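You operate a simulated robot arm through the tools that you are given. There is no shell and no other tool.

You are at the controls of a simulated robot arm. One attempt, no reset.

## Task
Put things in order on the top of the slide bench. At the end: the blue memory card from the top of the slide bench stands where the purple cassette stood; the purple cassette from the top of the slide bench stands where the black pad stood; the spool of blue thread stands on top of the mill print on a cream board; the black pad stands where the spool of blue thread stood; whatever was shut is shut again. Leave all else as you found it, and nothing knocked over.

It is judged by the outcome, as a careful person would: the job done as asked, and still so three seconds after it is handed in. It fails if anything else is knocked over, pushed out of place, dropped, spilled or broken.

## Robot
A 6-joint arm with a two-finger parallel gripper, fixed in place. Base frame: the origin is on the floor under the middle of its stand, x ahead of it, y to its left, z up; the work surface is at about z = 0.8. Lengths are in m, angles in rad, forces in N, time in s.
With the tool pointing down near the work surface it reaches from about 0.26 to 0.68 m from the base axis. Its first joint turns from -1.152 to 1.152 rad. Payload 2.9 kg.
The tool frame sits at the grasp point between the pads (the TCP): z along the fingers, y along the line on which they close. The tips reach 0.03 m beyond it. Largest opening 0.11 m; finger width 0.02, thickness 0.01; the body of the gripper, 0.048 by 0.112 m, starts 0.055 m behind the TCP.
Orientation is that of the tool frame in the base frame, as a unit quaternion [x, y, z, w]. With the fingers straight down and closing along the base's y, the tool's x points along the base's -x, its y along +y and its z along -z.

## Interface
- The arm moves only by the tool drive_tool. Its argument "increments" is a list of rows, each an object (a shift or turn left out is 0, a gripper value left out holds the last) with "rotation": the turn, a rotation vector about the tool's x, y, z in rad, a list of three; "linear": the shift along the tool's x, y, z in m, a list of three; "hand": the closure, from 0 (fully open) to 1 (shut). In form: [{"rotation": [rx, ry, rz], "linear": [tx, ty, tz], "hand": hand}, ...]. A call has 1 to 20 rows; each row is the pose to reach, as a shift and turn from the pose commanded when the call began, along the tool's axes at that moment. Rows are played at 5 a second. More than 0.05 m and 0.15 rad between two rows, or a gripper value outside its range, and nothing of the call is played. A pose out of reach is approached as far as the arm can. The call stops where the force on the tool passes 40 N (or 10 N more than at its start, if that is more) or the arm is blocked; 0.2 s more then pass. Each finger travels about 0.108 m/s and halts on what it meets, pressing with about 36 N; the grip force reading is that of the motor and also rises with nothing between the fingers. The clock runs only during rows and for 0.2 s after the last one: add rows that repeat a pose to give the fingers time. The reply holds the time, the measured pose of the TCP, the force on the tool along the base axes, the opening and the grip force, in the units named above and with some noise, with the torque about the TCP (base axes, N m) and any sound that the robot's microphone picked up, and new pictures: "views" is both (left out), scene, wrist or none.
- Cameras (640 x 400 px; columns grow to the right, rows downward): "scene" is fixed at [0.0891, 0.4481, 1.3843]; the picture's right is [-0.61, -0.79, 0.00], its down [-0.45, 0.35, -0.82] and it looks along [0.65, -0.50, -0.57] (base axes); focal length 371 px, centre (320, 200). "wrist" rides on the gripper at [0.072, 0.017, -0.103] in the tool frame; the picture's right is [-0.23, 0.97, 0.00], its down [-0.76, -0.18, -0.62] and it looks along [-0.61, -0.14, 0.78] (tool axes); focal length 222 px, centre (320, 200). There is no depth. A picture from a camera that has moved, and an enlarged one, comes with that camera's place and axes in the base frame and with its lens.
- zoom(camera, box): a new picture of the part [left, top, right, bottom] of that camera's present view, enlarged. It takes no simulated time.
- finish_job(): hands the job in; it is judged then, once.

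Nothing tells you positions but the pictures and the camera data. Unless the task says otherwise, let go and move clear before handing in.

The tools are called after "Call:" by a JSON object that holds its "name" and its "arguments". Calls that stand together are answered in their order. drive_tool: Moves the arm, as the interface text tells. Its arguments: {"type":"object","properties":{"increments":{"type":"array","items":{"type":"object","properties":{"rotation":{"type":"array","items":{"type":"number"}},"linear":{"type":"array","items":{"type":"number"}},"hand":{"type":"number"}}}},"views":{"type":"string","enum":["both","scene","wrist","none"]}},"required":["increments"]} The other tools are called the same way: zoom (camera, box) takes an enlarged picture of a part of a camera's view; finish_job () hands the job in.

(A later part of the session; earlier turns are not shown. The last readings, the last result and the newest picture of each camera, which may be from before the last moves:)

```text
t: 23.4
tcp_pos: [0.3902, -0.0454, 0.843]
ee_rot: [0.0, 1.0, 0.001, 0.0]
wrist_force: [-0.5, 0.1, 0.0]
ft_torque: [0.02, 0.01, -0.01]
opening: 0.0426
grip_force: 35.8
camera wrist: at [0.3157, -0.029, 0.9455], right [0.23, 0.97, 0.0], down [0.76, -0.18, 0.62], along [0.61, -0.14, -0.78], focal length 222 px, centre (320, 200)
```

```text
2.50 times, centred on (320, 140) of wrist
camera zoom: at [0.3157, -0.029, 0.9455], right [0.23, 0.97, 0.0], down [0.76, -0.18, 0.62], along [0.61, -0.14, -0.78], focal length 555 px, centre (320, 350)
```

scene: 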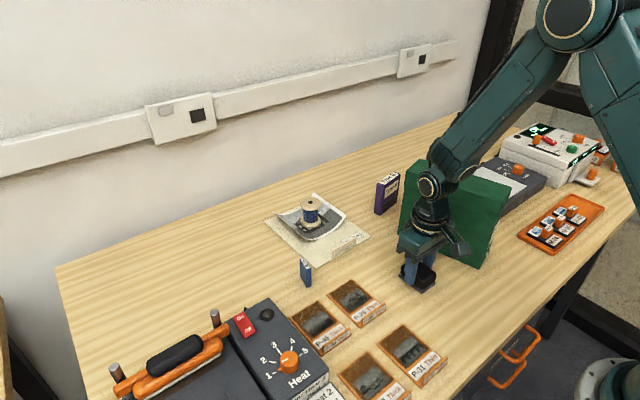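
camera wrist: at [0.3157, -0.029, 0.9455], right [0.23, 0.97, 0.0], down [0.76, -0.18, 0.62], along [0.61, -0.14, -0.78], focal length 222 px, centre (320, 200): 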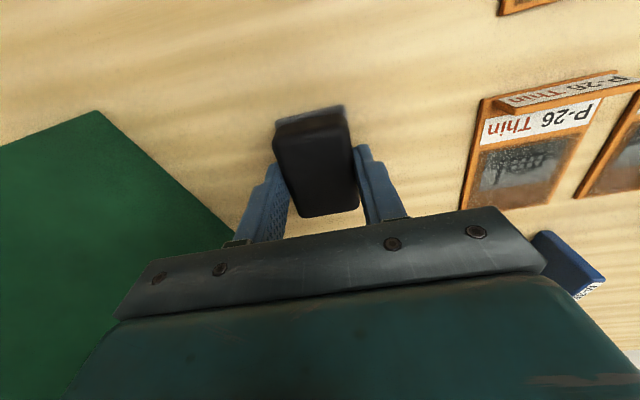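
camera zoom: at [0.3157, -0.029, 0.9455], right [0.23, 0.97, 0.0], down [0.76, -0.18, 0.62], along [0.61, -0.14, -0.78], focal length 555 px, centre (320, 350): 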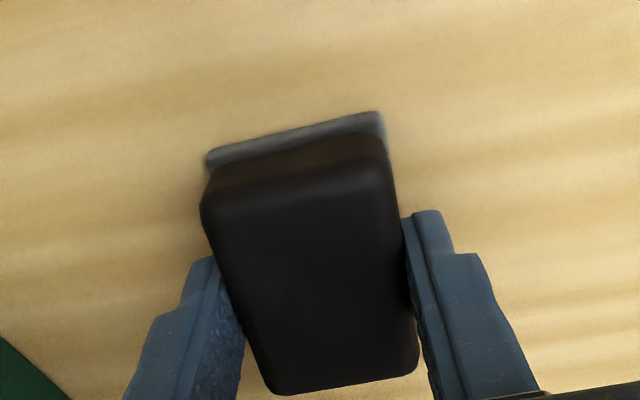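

The pad is gripped (opening 43 mm). I'll lift it, carry it high to the spool's old place at (0.630, 0.219), and lower to just above the bench.

Call:
{"name": "drive_tool", "arguments": {"increments": [{"linear": [0, 0, -0.02]}, {"linear": [0, 0, -0.055]}, {"linear": [0, 0, -0.09]}, {"linear": [0, 0, -0.115]}, {"linear": [-0.02, 0.022, -0.115]}, {"linear": [-0.045, 0.049, -0.115]}, {"linear": [-0.073, 0.079, -0.115]}, {"linear": [-0.101, 0.11, -0.115]}, {"linear": [-0.129, 0.14, -0.115]}, {"linear": [-0.157, 0.171, -0.115]}, {"linear": [-0.185, 0.201, -0.115]}, {"linear": [-0.212, 0.231, -0.115]}, {"linear": [-0.23, 0.252, -0.115]}, {"linear": [-0.24, 0.261, -0.115]}, {"linear": [-0.24, 0.261, -0.115]}]}}

Call:
{"name": "zoom", "arguments": {"camera": "scene", "box": [190, 150, 350, 290]}}

```text
t: 26.6
tcp_pos: [0.6294, 0.2197, 0.955]
ee_rot: [0.0, 1.0, 0.0, -0.001]
wrist_force: [-0.2, -0.7, 0.0]
ft_torque: [-0.02, 0.03, 0.02]
opening: 0.0429
grip_force: 36.3
camera wrist: at [0.5559, 0.2355, 1.0595], right [0.23, 0.97, 0.0], down [0.76, -0.18, 0.62], along [0.61, -0.14, -0.78], focal length 222 px, centre (320, 200)
```

scene: 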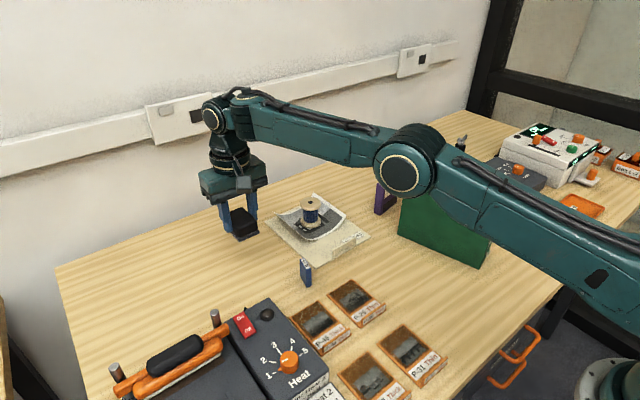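
wrist: 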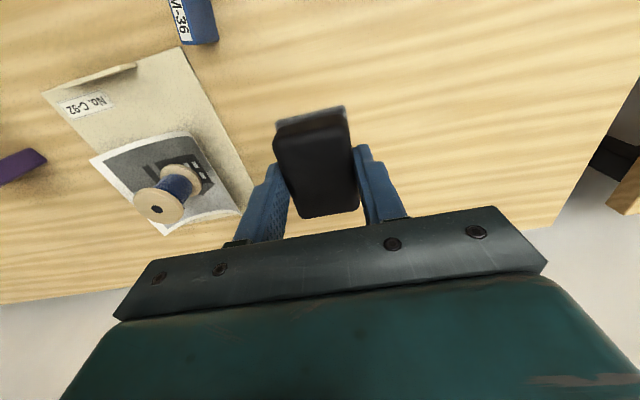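

```text
2.86 times, centred on (270, 220) of scene
camera zoom: at [0.0891, 0.4481, 1.3843], right [-0.61, -0.79, 0.0], down [-0.45, 0.35, -0.82], along [0.65, -0.5, -0.57], focal length 1059 px, centre (463, 143)
```

zoom: 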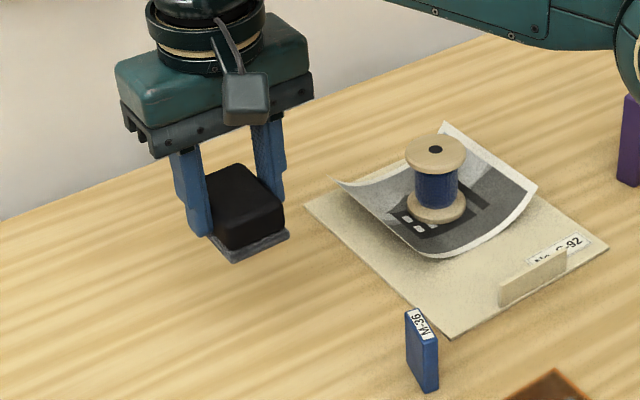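

The pad hangs directly over the spool's old place. I'll lower to a few millimetres above the bench and then feel for contact.

Call:
{"name": "drive_tool", "arguments": {"increments": [{"linear": [0, 0, 0.03]}, {"linear": [0, 0, 0.065]}, {"linear": [0, 0, 0.09]}, {"linear": [0, 0, 0.105]}, {"linear": [0, 0, 0.109]}, {"linear": [0, 0, 0.109]}], "views": "none"}}

Call:
{"name": "drive_tool", "arguments": {"increments": [{"linear": [0, 0, 0.001]}, {"linear": [0, 0, 0.002]}, {"linear": [0, 0, 0.002]}], "views": "scene"}}

Call:
{"name": "zoom", "arguments": {"camera": "scene", "box": [200, 220, 290, 290]}}

```text
t: 28.0
tcp_pos: [0.6306, 0.2179, 0.848]
ee_rot: [-0.001, 1.0, 0.0, -0.001]
wrist_force: [0.5, -0.2, -1.5]
ft_torque: [-0.01, 0.05, 0.02]
opening: 0.0426
grip_force: 36.2
```

```text
t: 28.8
tcp_pos: [0.6304, 0.2186, 0.8469]
ee_rot: [0.0, 1.0, 0.0, 0.0]
wrist_force: [-0.7, -0.5, -0.3]
ft_torque: [0.02, -0.03, -0.03]
opening: 0.0426
grip_force: 36.1
```

scene: 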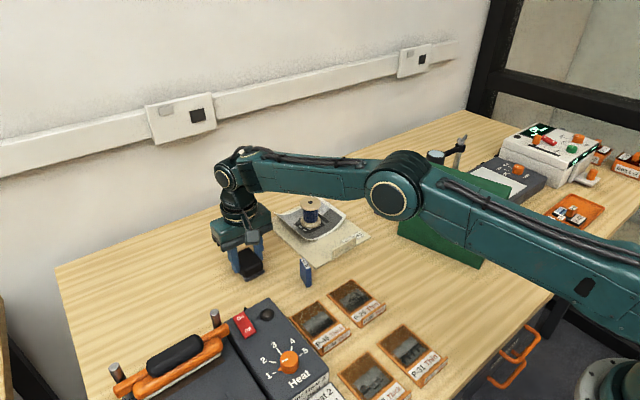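

```text
5.71 times, centred on (245, 255) of scene
camera zoom: at [0.0891, 0.4481, 1.3843], right [-0.61, -0.79, 0.0], down [-0.45, 0.35, -0.82], along [0.65, -0.5, -0.57], focal length 2118 px, centre (749, -114)
```

zoom: 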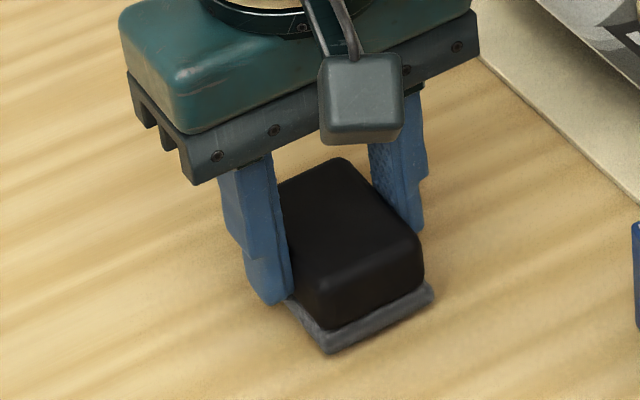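

The pad is just above the bench and level. I'll step down a millimetre at a time until contact shows.

Call:
{"name": "drive_tool", "arguments": {"increments": [{"linear": [0, 0, 0.001]}, {"linear": [0, 0, 0.002]}, {"linear": [0, 0, 0.002]}], "views": "none"}}

Call:
{"name": "drive_tool", "arguments": {"increments": [{"linear": [0, 0, 0.001]}, {"linear": [0, 0, 0.001]}], "views": "none"}}

Call:
{"name": "drive_tool", "arguments": {"increments": [{"linear": [0, 0, 0.001]}, {"linear": [0, 0, 0.001]}], "views": "none"}}

```text
t: 29.6
tcp_pos: [0.63, 0.218, 0.8446]
ee_rot: [0.0, 1.0, 0.0, 0.0]
wrist_force: [-0.2, -0.8, -0.1]
ft_torque: [0.0, 0.02, 0.0]
opening: 0.0428
grip_force: 36.1
```

```text
t: 30.2
tcp_pos: [0.6291, 0.2194, 0.8428]
ee_rot: [0.001, 1.0, 0.001, -0.001]
wrist_force: [-0.5, -0.2, -0.2]
ft_torque: [-0.01, -0.02, -0.03]
opening: 0.0426
grip_force: 35.6
```

```text
t: 30.8
tcp_pos: [0.6297, 0.2174, 0.8426]
ee_rot: [0.0, 1.0, 0.0, 0.0]
wrist_force: [-0.6, -0.5, -1.5]
ft_torque: [-0.01, 0.03, -0.03]
opening: 0.0428
grip_force: 35.8
```

No contact yet, so I'll go down another millimetre at a time.

Call:
{"name": "drive_tool", "arguments": {"increments": [{"linear": [0, 0, 0.001]}, {"linear": [0, 0, 0.001]}], "views": "none"}}

Call:
{"name": "drive_tool", "arguments": {"increments": [{"linear": [0, 0, 0.001]}, {"linear": [0, 0, 0.001]}], "views": "none"}}

```text
t: 31.4
tcp_pos: [0.6302, 0.2194, 0.8419]
ee_rot: [0.0, 1.0, 0.0, 0.0]
wrist_force: [0.4, 0.0, 0.7]
ft_torque: [-0.01, 0.0, 0.03]
opening: 0.0429
grip_force: 36.0
```

```text
t: 32.0
tcp_pos: [0.6295, 0.2185, 0.8407]
ee_rot: [0.0, 1.0, 0.0, 0.0]
wrist_force: [-4.3, -0.9, 9.6]
ft_torque: [-0.09, 0.22, -0.03]
opening: 0.0431
grip_force: 36.5
```

The pad now rests on the bench (about 10 N). I'll ease off, open, and check before lifting away.

Call:
{"name": "drive_tool", "arguments": {"increments": [{"linear": [0, 0, -0.001], "hand": 0.75}, {"linear": [0, 0, -0.001], "hand": 0.55}, {"linear": [0, 0, -0.001], "hand": 0.4}, {"linear": [0, 0, -0.001], "hand": 0.4}, {"linear": [0, 0, -0.001], "hand": 0.4}, {"linear": [0, 0, -0.02], "hand": 0.4}, {"linear": [0, 0, -0.05], "hand": 0.4}, {"linear": [0, 0, -0.09], "hand": 0.4}, {"linear": [0, 0, -0.13], "hand": 0.4}, {"linear": [0, 0, -0.13], "hand": 0.4}]}}

Call:
{"name": "zoom", "arguments": {"camera": "scene", "box": [200, 180, 360, 300]}}

```text
t: 34.2
tcp_pos: [0.6274, 0.2197, 0.969]
ee_rot: [0.0, 1.0, 0.0, 0.0]
wrist_force: [0.1, -0.4, -0.5]
ft_torque: [-0.02, -0.01, -0.04]
opening: 0.0661
grip_force: 0.0
camera wrist: at [0.5533, 0.2352, 1.0735], right [0.23, 0.97, 0.0], down [0.76, -0.18, 0.62], along [0.61, -0.14, -0.78], focal length 222 px, centre (320, 200)
```

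scene: 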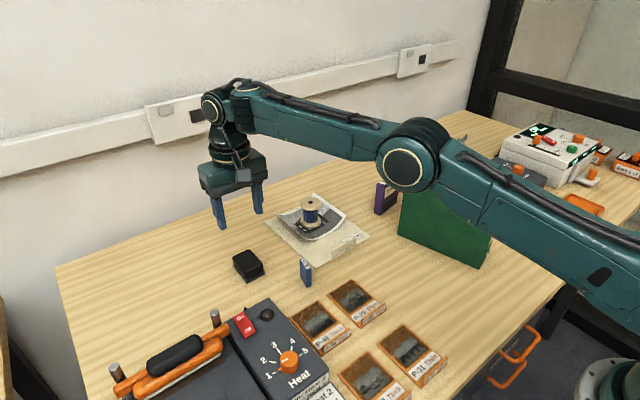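
wrist: 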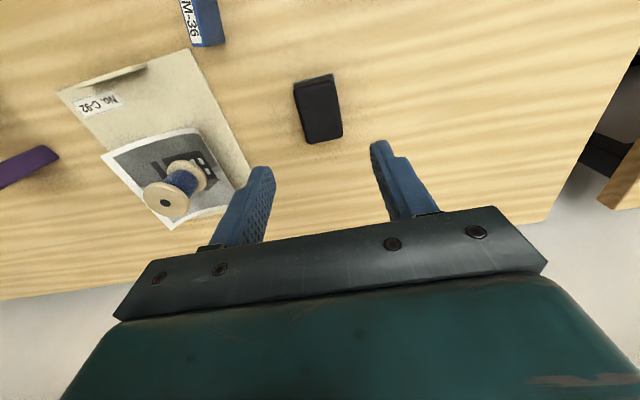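

```text
3.33 times, centred on (280, 240) of scene
camera zoom: at [0.0891, 0.4481, 1.3843], right [-0.61, -0.79, 0.0], down [-0.45, 0.35, -0.82], along [0.65, -0.5, -0.57], focal length 1236 px, centre (453, 67)
```

zoom: 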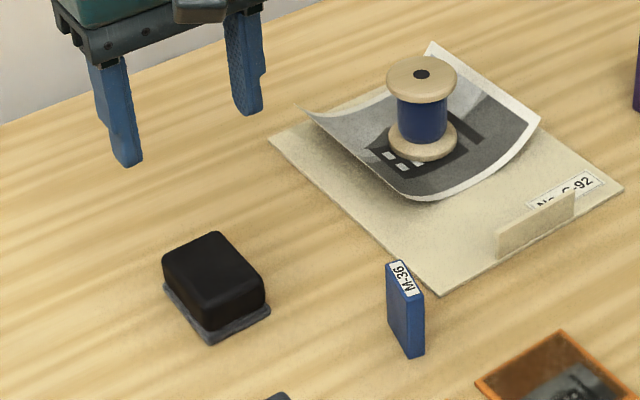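

The pad stands on the spool's old place and the spool is undisturbed. Next is the cassette at about (0.609, -0.18); I'll turn the gripper so it closes across the thin side (along x) and the camera stays clear of the green box.

Call:
{"name": "drive_tool", "arguments": {"increments": [{"linear": [0.002, -0.02, -0.015], "rotation": [0, 0, 0.13]}, {"linear": [0.004, -0.055, -0.03], "rotation": [0, 0, 0.265]}, {"linear": [0.006, -0.09, -0.045], "rotation": [0, 0, 0.4]}, {"linear": [0.008, -0.13, -0.045], "rotation": [0, 0, 0.535]}, {"linear": [0.01, -0.17, -0.045], "rotation": [0, 0, 0.67]}, {"linear": [0.012, -0.21, -0.045], "rotation": [0, 0, 0.805]}, {"linear": [0.014, -0.25, -0.045], "rotation": [0, 0, 0.94]}, {"linear": [0.016, -0.29, -0.045], "rotation": [0, 0, 1.075]}, {"linear": [0.018, -0.33, -0.045], "rotation": [0, 0, 1.21]}, {"linear": [0.02, -0.365, -0.045], "rotation": [0, 0, 1.345]}, {"linear": [0.021, -0.39, -0.045], "rotation": [0, 0, 1.466]}, {"linear": [0.021, -0.4, -0.045], "rotation": [0, 0, 1.466]}, {"linear": [0.021, -0.4, -0.045], "rotation": [0, 0, 1.466]}]}}

Call:
{"name": "zoom", "arguments": {"camera": "wrist", "box": [220, 60, 420, 220]}}

Call:
{"name": "zoom", "arguments": {"camera": "scene", "box": [340, 110, 500, 230]}}

```text
t: 37.0
tcp_pos: [0.6107, -0.1807, 1.0144]
ee_rot: [0.67, 0.742, 0.0, 0.0]
wrist_force: [-0.3, 0.0, -0.3]
ft_torque: [0.02, 0.01, -0.01]
opening: 0.0659
grip_force: 0.1
camera wrist: at [0.618, -0.1089, 1.1186], right [0.99, -0.13, 0.0], down [-0.1, -0.78, 0.62], along [-0.08, -0.62, -0.78], focal length 222 px, centre (320, 200)
```

scene: 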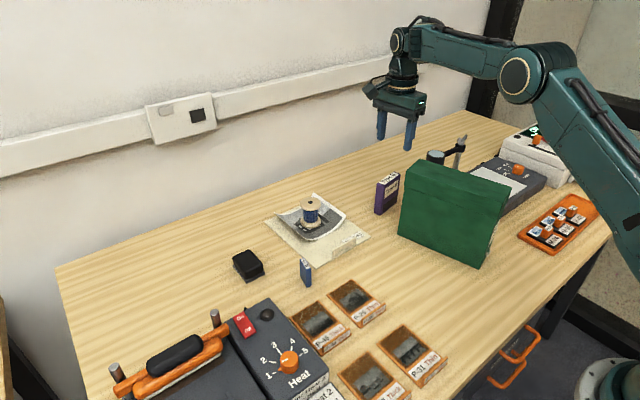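
wrist: 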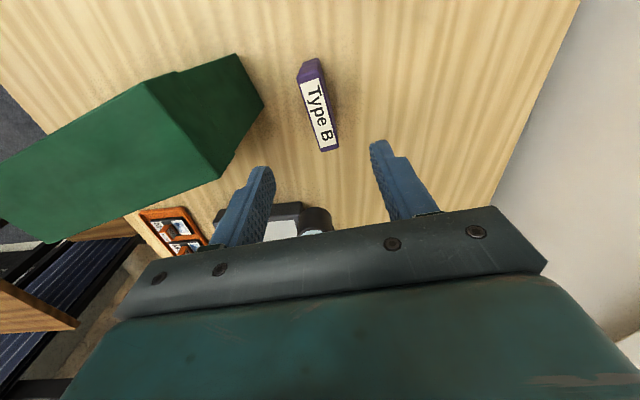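

```text
2.50 times, centred on (320, 140) of wrist
camera zoom: at [0.618, -0.1089, 1.1186], right [0.99, -0.13, 0.0], down [-0.1, -0.78, 0.62], along [-0.08, -0.62, -0.78], focal length 555 px, centre (320, 350)
```

zoom: 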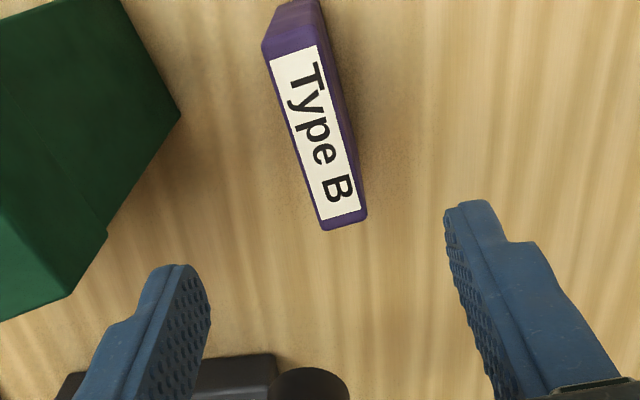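

```text
3.33 times, centred on (420, 170) of scene
camera zoom: at [0.0892, 0.4481, 1.3843], right [-0.61, -0.79, 0.0], down [-0.45, 0.35, -0.82], along [0.65, -0.5, -0.57], focal length 1236 px, centre (-13, 300)
```

zoom: 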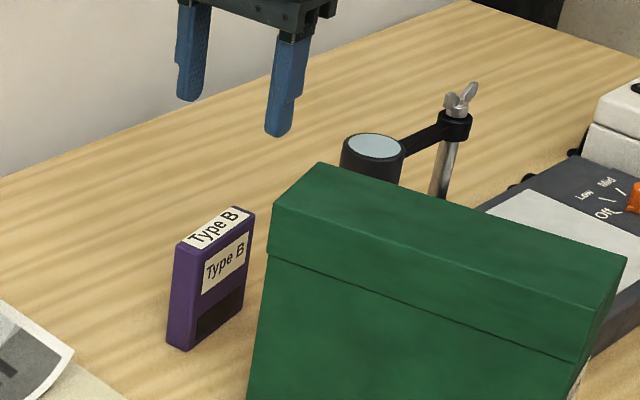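

The cassette's top centre lies on the tool axis, near (0.609, -0.181), and it is turned slightly more than my gripper. I'll correct the yaw a little and descend over it, keeping clear of the green box's end at x of about 0.533.

Call:
{"name": "drive_tool", "arguments": {"increments": [{"linear": [0, 0, 0.02], "rotation": [0, 0, -0.045]}, {"linear": [0, 0, 0.05], "rotation": [0, 0, -0.045]}, {"linear": [0, 0, 0.08], "rotation": [0, 0, -0.045]}, {"linear": [0, 0, 0.1], "rotation": [0, 0, -0.045]}, {"linear": [0, 0, 0.1], "rotation": [0, 0, -0.045]}]}}

Call:
{"name": "zoom", "arguments": {"camera": "wrist", "box": [220, 60, 420, 240]}}

Call:
{"name": "zoom", "arguments": {"camera": "scene", "box": [340, 110, 500, 230]}}

```text
t: 38.2
tcp_pos: [0.609, -0.1824, 0.9163]
ee_rot: [0.652, 0.758, 0.0, 0.0]
wrist_force: [-1.4, -0.2, -0.6]
ft_torque: [-0.01, 0.03, 0.01]
opening: 0.0658
grip_force: 0.0
camera wrist: at [0.6133, -0.1091, 1.0194], right [1.0, -0.08, 0.0], down [-0.06, -0.78, 0.62], along [-0.05, -0.62, -0.78], focal length 222 px, centre (320, 200)
```

scene: 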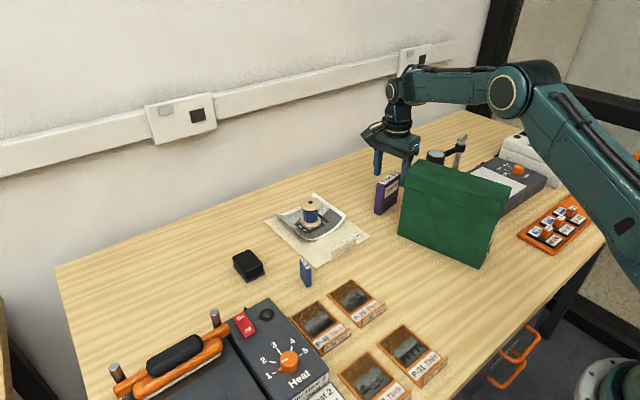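
wrist: 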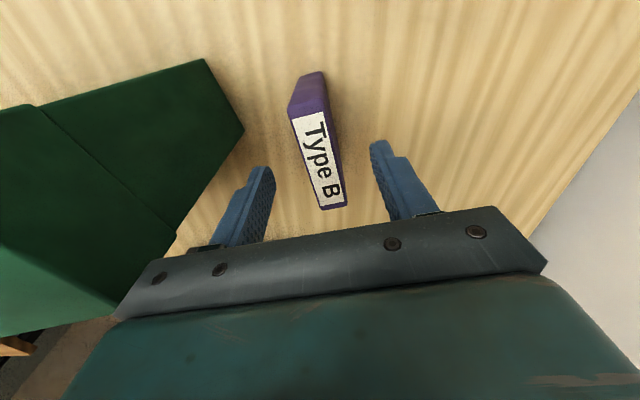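

```text
2.22 times, centred on (320, 150) of wrist
camera zoom: at [0.6133, -0.1091, 1.0194], right [1.0, -0.08, 0.0], down [-0.06, -0.78, 0.62], along [-0.05, -0.62, -0.78], focal length 494 px, centre (320, 311)
```

zoom: 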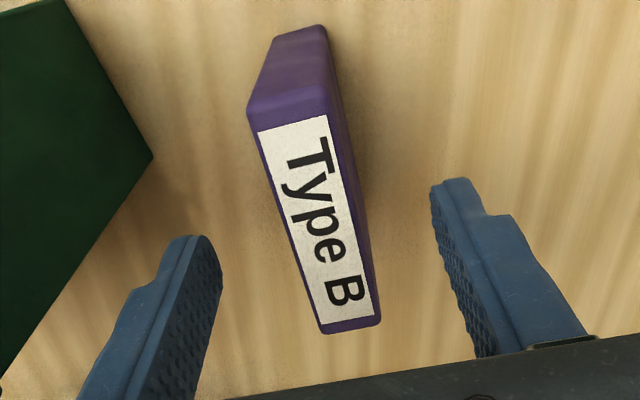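

```text
3.33 times, centred on (420, 170) of scene
camera zoom: at [0.0891, 0.4481, 1.3843], right [-0.61, -0.79, 0.0], down [-0.45, 0.35, -0.82], along [0.65, -0.5, -0.57], focal length 1236 px, centre (-13, 300)
```

zoom: 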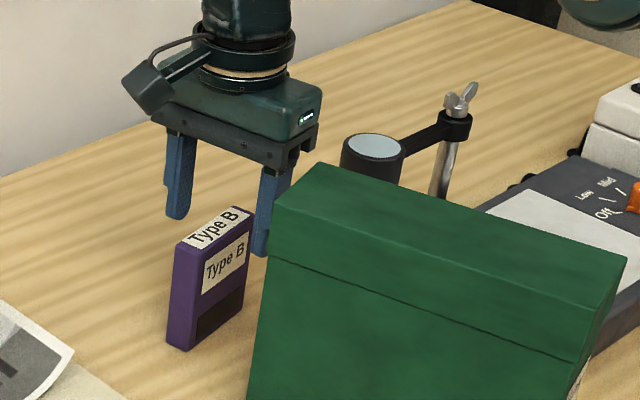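

The fingers are well centred on the cassette and aligned within about a degree. I'll go down to grip it around mid-height.

Call:
{"name": "drive_tool", "arguments": {"increments": [{"linear": [0, 0, 0.02]}, {"linear": [0, 0, 0.04]}, {"linear": [0, 0, 0.055]}, {"linear": [0, 0, 0.055]}, {"linear": [0, 0, 0.055]}]}}

Call:
{"name": "zoom", "arguments": {"camera": "wrist", "box": [200, 60, 440, 260]}}

Call:
{"name": "zoom", "arguments": {"camera": "scene", "box": [340, 110, 500, 230]}}

```text
t: 39.4
tcp_pos: [0.6091, -0.1799, 0.8604]
ee_rot: [0.652, 0.758, 0.0, 0.0]
wrist_force: [0.0, -0.1, 0.7]
ft_torque: [0.0, -0.02, -0.03]
opening: 0.0659
grip_force: 0.0
camera wrist: at [0.6133, -0.1069, 0.9649], right [1.0, -0.08, 0.0], down [-0.06, -0.78, 0.62], along [-0.05, -0.62, -0.78], focal length 222 px, centre (320, 200)
```

scene: 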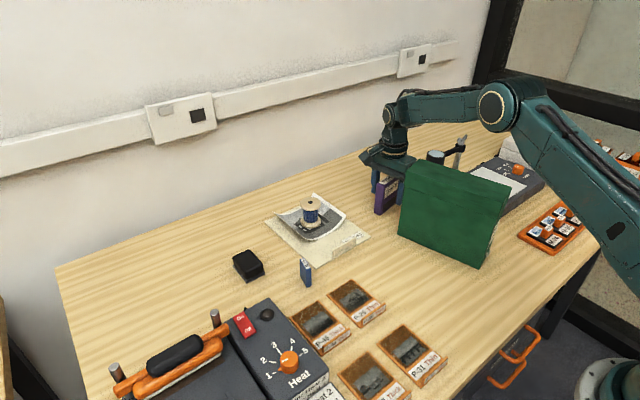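
wrist: 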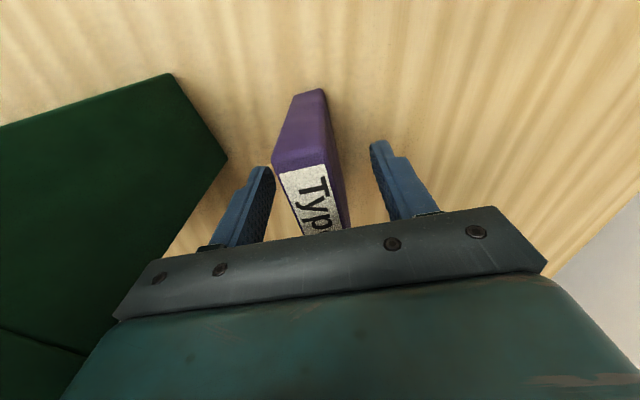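

```text
2.00 times, centred on (320, 160) of wrist
camera zoom: at [0.6133, -0.1069, 0.9649], right [1.0, -0.08, 0.0], down [-0.06, -0.78, 0.62], along [-0.05, -0.62, -0.78], focal length 444 px, centre (320, 280)
```

zoom: 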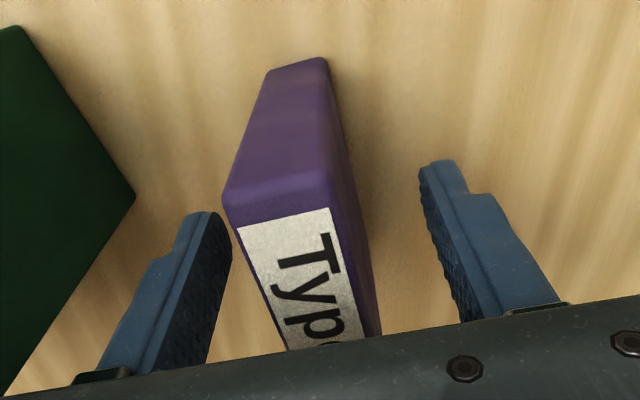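

```text
3.33 times, centred on (420, 170) of scene
camera zoom: at [0.0891, 0.4481, 1.3843], right [-0.61, -0.79, 0.0], down [-0.45, 0.35, -0.82], along [0.65, -0.5, -0.57], focal length 1236 px, centre (-13, 300)
```

zoom: 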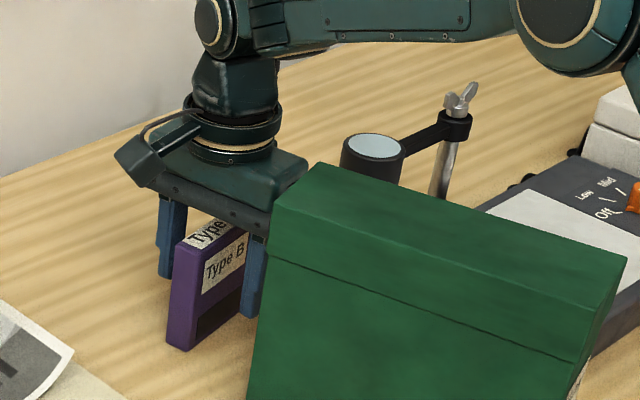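

The cassette is between the fingers with clear space around it. I'll close the gripper on it.

Call:
{"name": "drive_tool", "arguments": {"increments": [{"hand": 0.6}, {"hand": 0.95}, {"hand": 0.95}, {"hand": 0.95}, {"hand": 0.95}]}}

Call:
{"name": "zoom", "arguments": {"camera": "wrist", "box": [200, 60, 440, 260]}}

Call:
{"name": "zoom", "arguments": {"camera": "scene", "box": [340, 110, 500, 230]}}

```text
t: 40.6
tcp_pos: [0.6085, -0.1801, 0.8621]
ee_rot: [0.652, 0.758, 0.0, 0.0]
wrist_force: [0.5, 0.9, -0.1]
ft_torque: [-0.07, -0.03, 0.02]
opening: 0.0218
grip_force: 36.1
camera wrist: at [0.6133, -0.1069, 0.9651], right [1.0, -0.08, 0.0], down [-0.06, -0.78, 0.62], along [-0.05, -0.62, -0.78], focal length 222 px, centre (320, 200)
```

scene: 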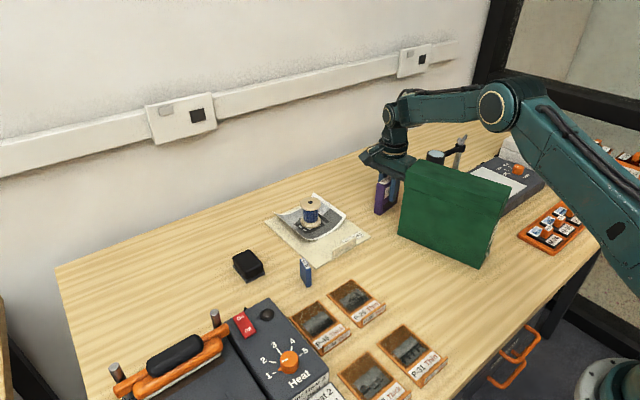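
wrist: 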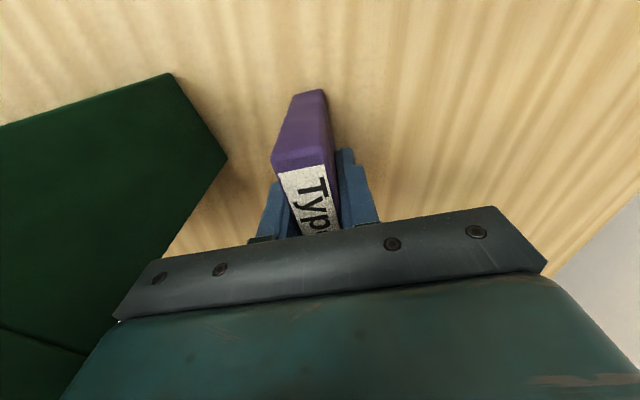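

```text
2.00 times, centred on (320, 160) of wrist
camera zoom: at [0.6133, -0.1069, 0.9651], right [1.0, -0.08, 0.0], down [-0.06, -0.78, 0.62], along [-0.05, -0.62, -0.78], focal length 444 px, centre (320, 280)
```

zoom: 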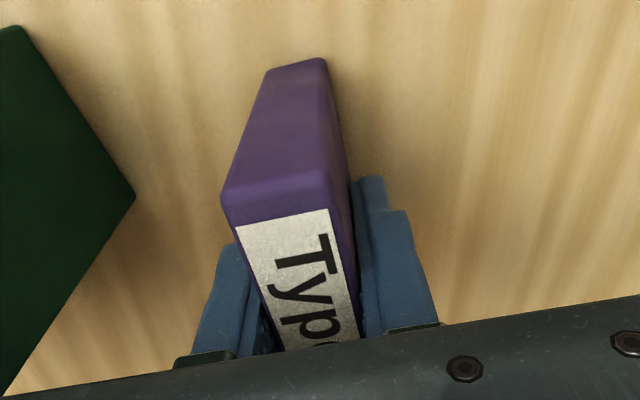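

```text
3.33 times, centred on (420, 170) of scene
camera zoom: at [0.0891, 0.4481, 1.3843], right [-0.61, -0.79, 0.0], down [-0.45, 0.35, -0.82], along [0.65, -0.5, -0.57], focal length 1236 px, centre (-13, 300)
```

zoom: 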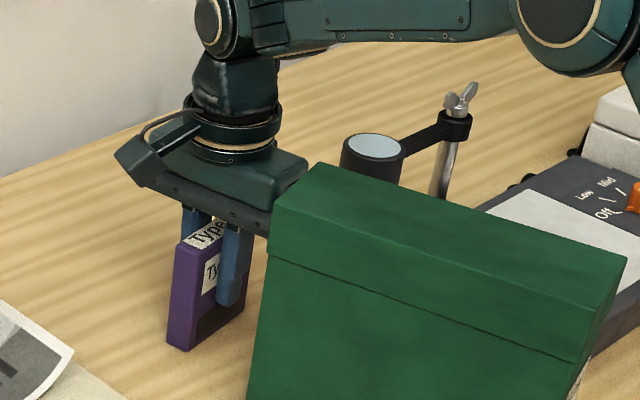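

The cassette is gripped (22 mm). I'll lift it straight up first and check that nothing else moves.

Call:
{"name": "drive_tool", "arguments": {"increments": [{"linear": [0, 0, -0.01]}, {"linear": [0, 0, -0.03]}, {"linear": [0, 0, -0.06]}, {"linear": [0, 0, -0.09]}, {"linear": [0, 0, -0.12]}, {"linear": [0, 0, -0.12]}]}}

```text
t: 42.0
tcp_pos: [0.6102, -0.1804, 0.9799]
ee_rot: [0.652, 0.758, 0.001, 0.0]
wrist_force: [-0.3, -0.2, -2.2]
ft_torque: [0.03, 0.03, -0.01]
opening: 0.0217
grip_force: 35.6
camera wrist: at [0.6154, -0.107, 1.0843], right [1.0, -0.08, 0.0], down [-0.06, -0.78, 0.62], along [-0.05, -0.62, -0.78], focal length 222 px, centre (320, 200)
```

scene: 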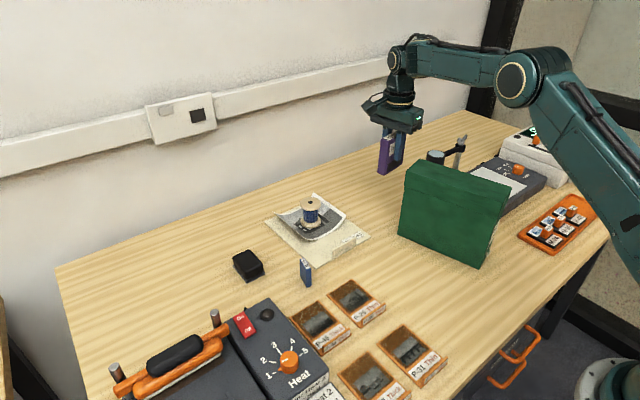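
wrist: 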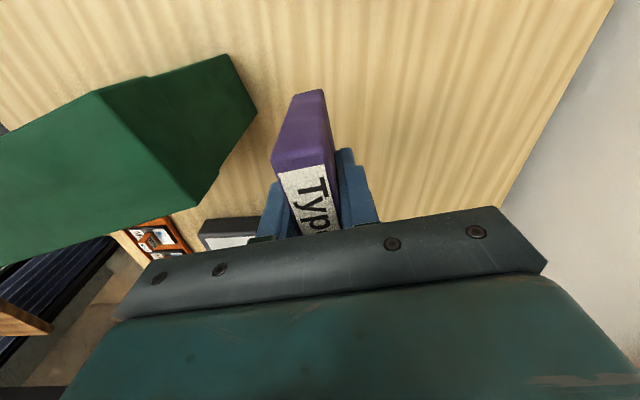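

The cassette lifted cleanly. I'll carry it first along +y, clear of the green box, then back along x to above the pad's old place at (0.389, -0.042).

Call:
{"name": "drive_tool", "arguments": {"increments": [{"linear": [0.02, 0.003, 0]}, {"linear": [0.055, 0.0083, 0]}, {"linear": [0.095, 0.0143, 0]}, {"linear": [0.125, 0.0188, 0]}, {"linear": [0.1345, 0.0142, 0]}, {"linear": [0.1379, -0.0059, 0]}, {"linear": [0.1445, -0.045, 0]}, {"linear": [0.1519, -0.0884, 0]}, {"linear": [0.1593, -0.1317, 0]}, {"linear": [0.1655, -0.1686, 0]}, {"linear": [0.169, -0.189, 0]}, {"linear": [0.1703, -0.1968, 0]}, {"linear": [0.1703, -0.1968, 0]}]}}

Call:
{"name": "zoom", "arguments": {"camera": "scene", "box": [330, 160, 510, 310]}}

```text
t: 44.8
tcp_pos: [0.3882, -0.0412, 0.9811]
ee_rot: [0.652, 0.758, 0.001, 0.001]
wrist_force: [0.2, 0.1, -1.9]
ft_torque: [-0.01, 0.0, 0.0]
opening: 0.0217
grip_force: 35.8
camera wrist: at [0.3925, 0.0318, 1.0855], right [1.0, -0.08, 0.0], down [-0.06, -0.78, 0.62], along [-0.05, -0.62, -0.78], focal length 222 px, centre (320, 200)
```

scene: 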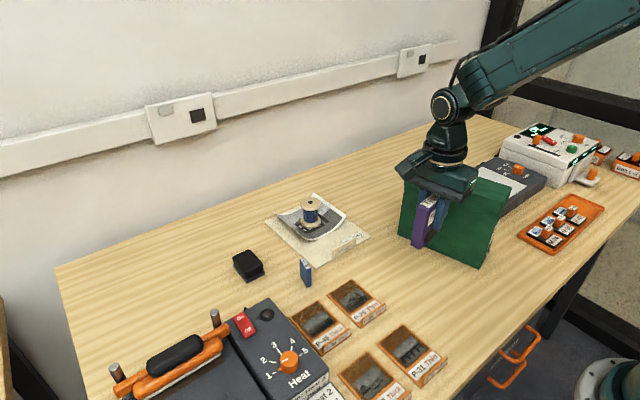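
wrist: 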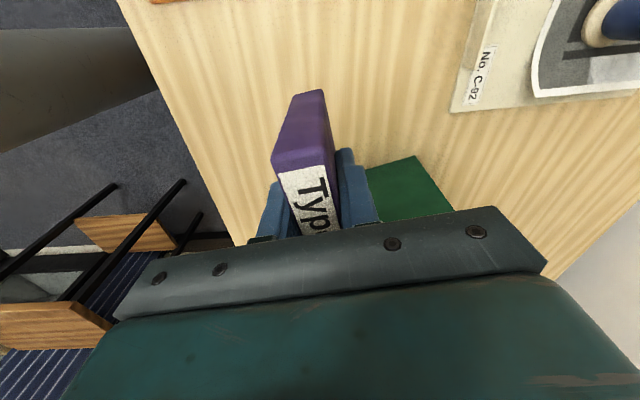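

```text
2.67 times, centred on (420, 235) of scene
camera zoom: at [0.0891, 0.4481, 1.3843], right [-0.61, -0.79, 0.0], down [-0.45, 0.35, -0.82], along [0.65, -0.5, -0.57], focal length 989 px, centre (53, 107)
```

zoom: 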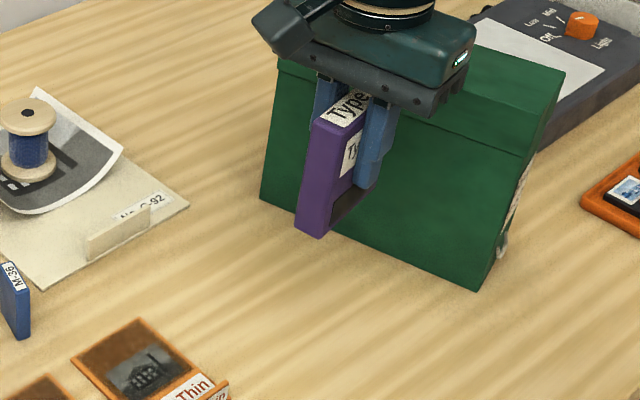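

The cassette is over the pad's old place, well in front of the green box. I'll lower it to a few millimetres above the bench.

Call:
{"name": "drive_tool", "arguments": {"increments": [{"linear": [0, 0, 0.03]}, {"linear": [0, 0, 0.065]}, {"linear": [0, 0, 0.095]}, {"linear": [0, 0, 0.11]}, {"linear": [0, 0, 0.114]}, {"linear": [0, 0, 0.114]}], "views": "scene"}}

Call:
{"name": "zoom", "arguments": {"camera": "scene", "box": [360, 190, 480, 310]}}

Call:
{"name": "drive_tool", "arguments": {"increments": [{"linear": [0, 0, 0.001]}, {"linear": [0, 0, 0.002]}, {"linear": [0, 0, 0.002]}], "views": "none"}}

```text
t: 46.2
tcp_pos: [0.3885, -0.0429, 0.8658]
ee_rot: [0.652, 0.758, 0.0, 0.0]
wrist_force: [0.8, -0.3, -1.8]
ft_torque: [0.03, 0.0, 0.02]
opening: 0.0215
grip_force: 35.9
```

scene: 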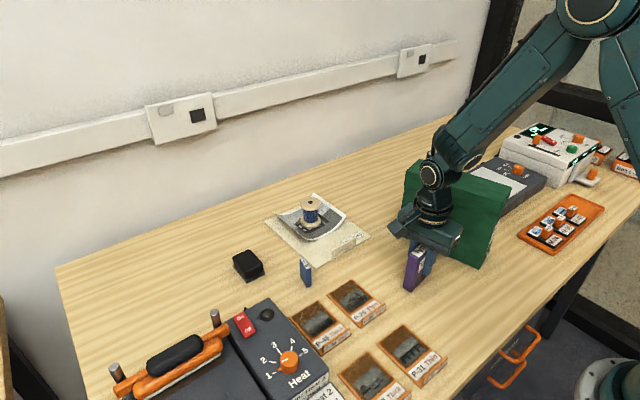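

```text
3.33 times, centred on (420, 250) of scene
camera zoom: at [0.0892, 0.4481, 1.3843], right [-0.61, -0.79, 0.0], down [-0.45, 0.35, -0.82], along [0.65, -0.5, -0.57], focal length 1236 px, centre (-13, 33)
```

zoom: 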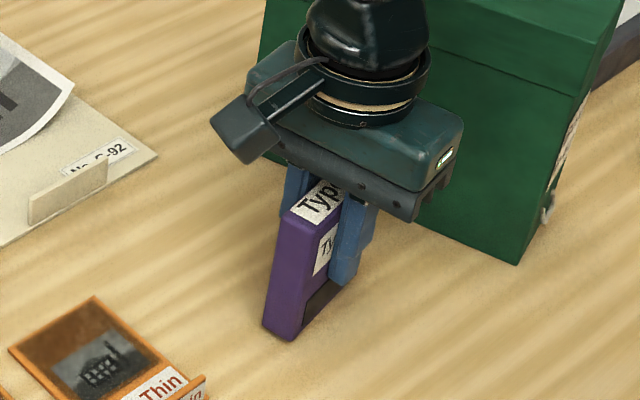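

```text
t: 47.0
tcp_pos: [0.3876, -0.0421, 0.8641]
ee_rot: [0.652, 0.758, 0.0, 0.0]
wrist_force: [0.2, 0.4, -0.8]
ft_torque: [0.01, 0.0, -0.03]
opening: 0.0214
grip_force: 35.7
```

The cassette hangs level just above the bench. I'll feel down a millimetre at a time.

Call:
{"name": "drive_tool", "arguments": {"increments": [{"linear": [0, 0, 0.001]}, {"linear": [0, 0, 0.002]}, {"linear": [0, 0, 0.002]}], "views": "none"}}

Call:
{"name": "drive_tool", "arguments": {"increments": [{"linear": [0, 0, 0.001]}, {"linear": [0, 0, 0.001]}], "views": "none"}}

Call:
{"name": "drive_tool", "arguments": {"increments": [{"linear": [0, 0, 0.0005]}, {"linear": [0, 0, 0.001]}, {"linear": [0, 0, 0.001]}], "views": "none"}}

```text
t: 47.8
tcp_pos: [0.39, -0.0411, 0.8622]
ee_rot: [0.652, 0.758, 0.0, 0.0]
wrist_force: [-1.3, 0.0, -1.8]
ft_torque: [-0.03, 0.01, -0.01]
opening: 0.0216
grip_force: 35.9
```

```text
t: 48.4
tcp_pos: [0.3887, -0.0423, 0.8617]
ee_rot: [0.652, 0.759, 0.0, 0.0]
wrist_force: [0.1, 0.1, -1.2]
ft_torque: [-0.02, 0.01, 0.03]
opening: 0.0217
grip_force: 35.8
```

```text
t: 49.2
tcp_pos: [0.3901, -0.0423, 0.8623]
ee_rot: [0.652, 0.758, 0.001, 0.0]
wrist_force: [-4.6, 0.7, 19.7]
ft_torque: [-0.08, 0.3, 0.01]
opening: 0.0219
grip_force: 35.7
```

Firm contact (about 20 N). I'll ease off about a millimetre and then release, opening a little on both sides.

Call:
{"name": "drive_tool", "arguments": {"increments": [{"linear": [0, 0, -0.0008], "hand": 0.95}, {"linear": [0, 0, -0.0012], "hand": 0.95}, {"linear": [0, 0, -0.0012], "hand": 0.78}, {"linear": [0, 0, -0.0012], "hand": 0.68}, {"linear": [0, 0, -0.0012], "hand": 0.6}, {"linear": [0, 0, -0.0012], "hand": 0.6}]}}

Call:
{"name": "zoom", "arguments": {"camera": "scene", "box": [360, 190, 480, 310]}}

Call:
{"name": "zoom", "arguments": {"camera": "wrist", "box": [200, 60, 440, 260]}}

```text
t: 50.6
tcp_pos: [0.3895, -0.0429, 0.8616]
ee_rot: [0.652, 0.758, 0.0, 0.0]
wrist_force: [-0.2, 0.1, -0.4]
ft_torque: [-0.01, 0.0, -0.01]
opening: 0.0441
grip_force: 0.0
camera wrist: at [0.3928, 0.0304, 0.9656], right [1.0, -0.08, 0.0], down [-0.06, -0.78, 0.62], along [-0.05, -0.62, -0.78], focal length 222 px, centre (320, 200)
```

scene: 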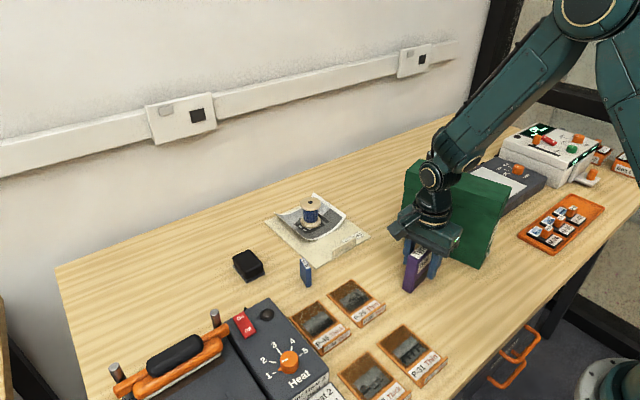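
wrist: 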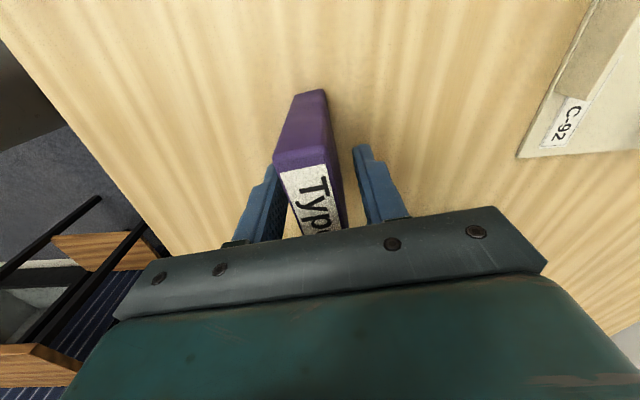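

```text
3.33 times, centred on (420, 250) of scene
camera zoom: at [0.0891, 0.4481, 1.3843], right [-0.61, -0.79, 0.0], down [-0.45, 0.35, -0.82], along [0.65, -0.5, -0.57], focal length 1236 px, centre (-13, 33)
```

zoom: 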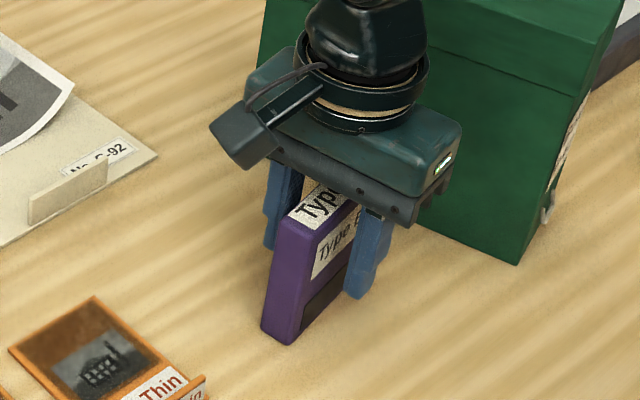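

```text
2.00 times, centred on (320, 160) of wrist
camera zoom: at [0.3928, 0.0304, 0.9656], right [1.0, -0.08, 0.0], down [-0.06, -0.78, 0.62], along [-0.05, -0.62, -0.78], focal length 444 px, centre (320, 280)
```

zoom: 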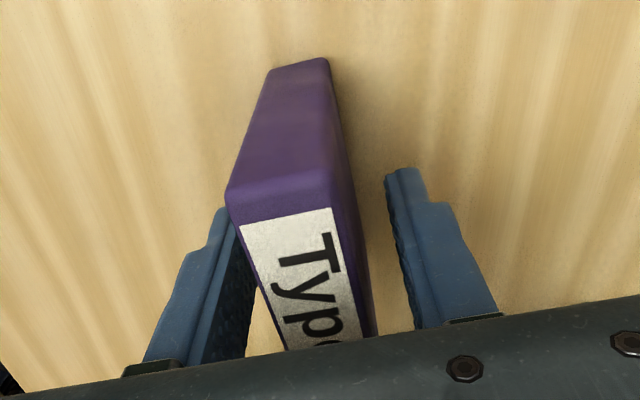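

The cassette stands free between the open fingers. I'll lift straight up and check it.

Call:
{"name": "drive_tool", "arguments": {"increments": [{"linear": [0, 0, -0.01]}, {"linear": [0, 0, -0.03]}, {"linear": [0, 0, -0.06]}, {"linear": [0, 0, -0.1]}, {"linear": [0, 0, -0.14]}, {"linear": [0, 0, -0.14]}]}}

Call:
{"name": "zoom", "arguments": {"camera": "scene", "box": [360, 190, 480, 310]}}

Call:
{"name": "zoom", "arguments": {"camera": "scene", "box": [225, 235, 335, 300]}}

```text
t: 52.0
tcp_pos: [0.3907, -0.0367, 1.0019]
ee_rot: [0.652, 0.758, 0.001, 0.0]
wrist_force: [-0.2, 0.0, -0.6]
ft_torque: [0.0, -0.01, -0.01]
opening: 0.0442
grip_force: 0.1
camera wrist: at [0.3949, 0.0357, 1.106], right [1.0, -0.08, 0.0], down [-0.06, -0.78, 0.62], along [-0.05, -0.62, -0.78], focal length 222 px, centre (320, 200)
```

scene: 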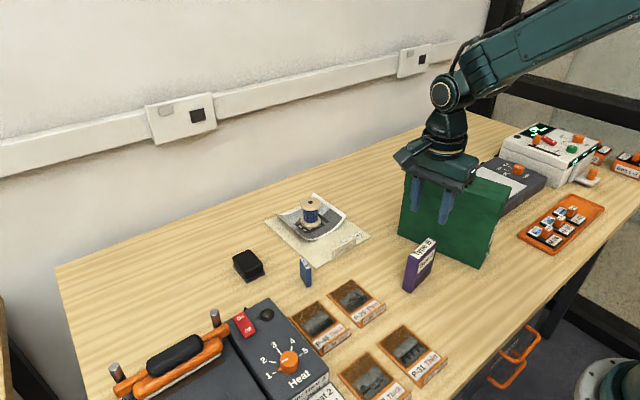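
wrist: 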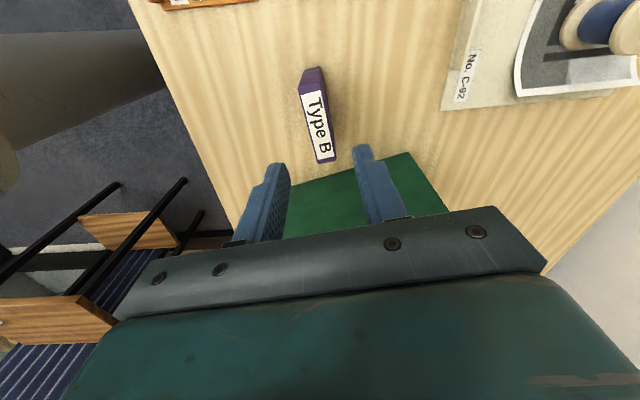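

```text
3.33 times, centred on (420, 250) of scene
camera zoom: at [0.0891, 0.4481, 1.3843], right [-0.61, -0.79, 0.0], down [-0.45, 0.35, -0.82], along [0.65, -0.5, -0.57], focal length 1236 px, centre (-13, 33)
```

zoom: 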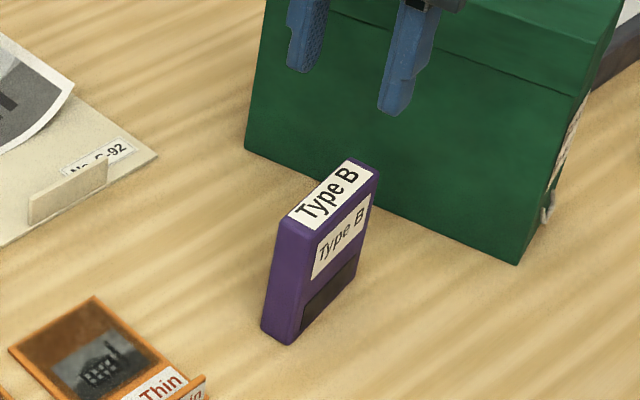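

```text
5.82 times, centred on (280, 268) of scene
camera zoom: at [0.0891, 0.4481, 1.3843], right [-0.61, -0.79, 0.0], down [-0.45, 0.35, -0.82], along [0.65, -0.5, -0.57], focal length 2157 px, centre (553, -193)
```

zoom: 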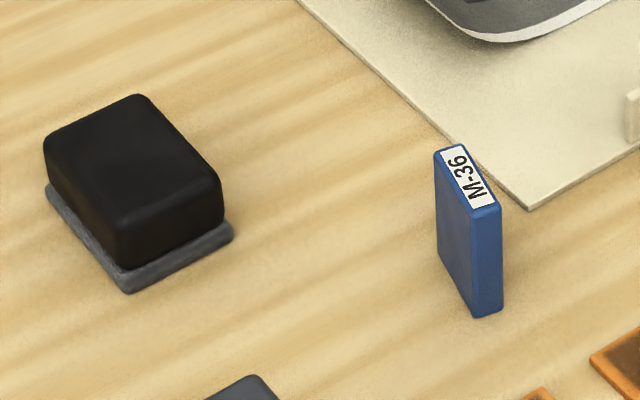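

The cassette stands upright where the pad was, and the pad sits where the spool was. Now for the blue card near (0.532, 0.138): I'll move above it, turning the gripper back to close across its thin side.

Call:
{"name": "drive_tool", "arguments": {"increments": [{"linear": [0.012, 0.014, 0], "rotation": [0, 0, -0.14]}, {"linear": [0.03, 0.034, 0], "rotation": [0, 0, -0.28]}, {"linear": [0.052, 0.057, 0], "rotation": [0, 0, -0.42]}, {"linear": [0.075, 0.081, 0], "rotation": [0, 0, -0.56]}, {"linear": [0.098, 0.105, 0], "rotation": [0, 0, -0.7]}, {"linear": [0.118, 0.127, 0], "rotation": [0, 0, -0.84]}, {"linear": [0.136, 0.147, 0.01], "rotation": [0, 0, -0.98]}, {"linear": [0.15, 0.162, 0.025], "rotation": [0, 0, -1.1]}, {"linear": [0.1557, 0.1681, 0.04], "rotation": [0, 0, -1.2]}, {"linear": [0.1557, 0.1681, 0.05], "rotation": [0, 0, -1.2]}, {"linear": [0.1557, 0.1681, 0.05], "rotation": [0, 0, -1.2]}]}}

Call:
{"name": "zoom", "arguments": {"camera": "wrist", "box": [240, 60, 400, 200]}}

```text
t: 54.4
tcp_pos: [0.5325, 0.1377, 0.9497]
ee_rot: [0.11, 0.994, 0.0, 0.0]
wrist_force: [0.2, -0.4, 0.1]
ft_torque: [0.03, 0.0, 0.0]
opening: 0.044
grip_force: 0.0
camera wrist: at [0.4647, 0.1696, 1.0538], right [0.43, 0.9, 0.0], down [0.7, -0.34, 0.62], along [0.56, -0.27, -0.78], focal length 222 px, centre (320, 200)
```

scene: 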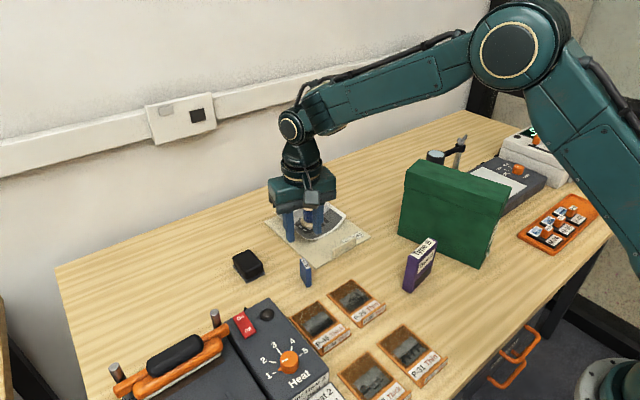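
wrist: 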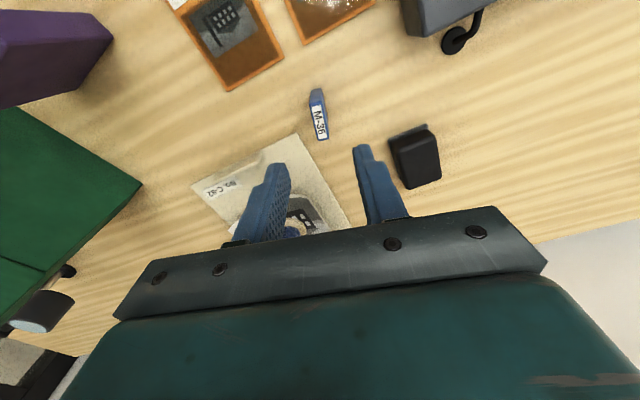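

```text
2.86 times, centred on (320, 130) of wrist
camera zoom: at [0.4647, 0.1696, 1.0538], right [0.43, 0.9, 0.0], down [0.7, -0.34, 0.62], along [0.56, -0.27, -0.78], focal length 635 px, centre (320, 400)
```

zoom: 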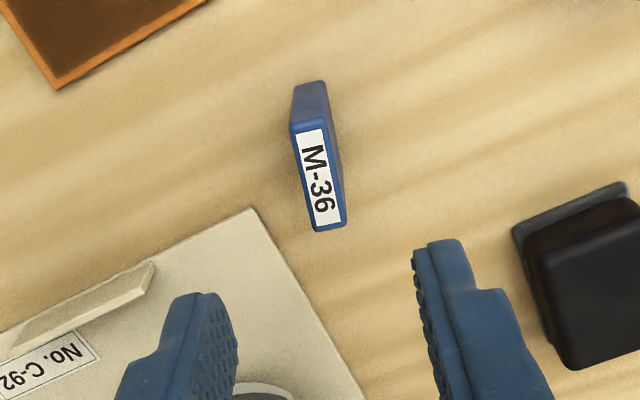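

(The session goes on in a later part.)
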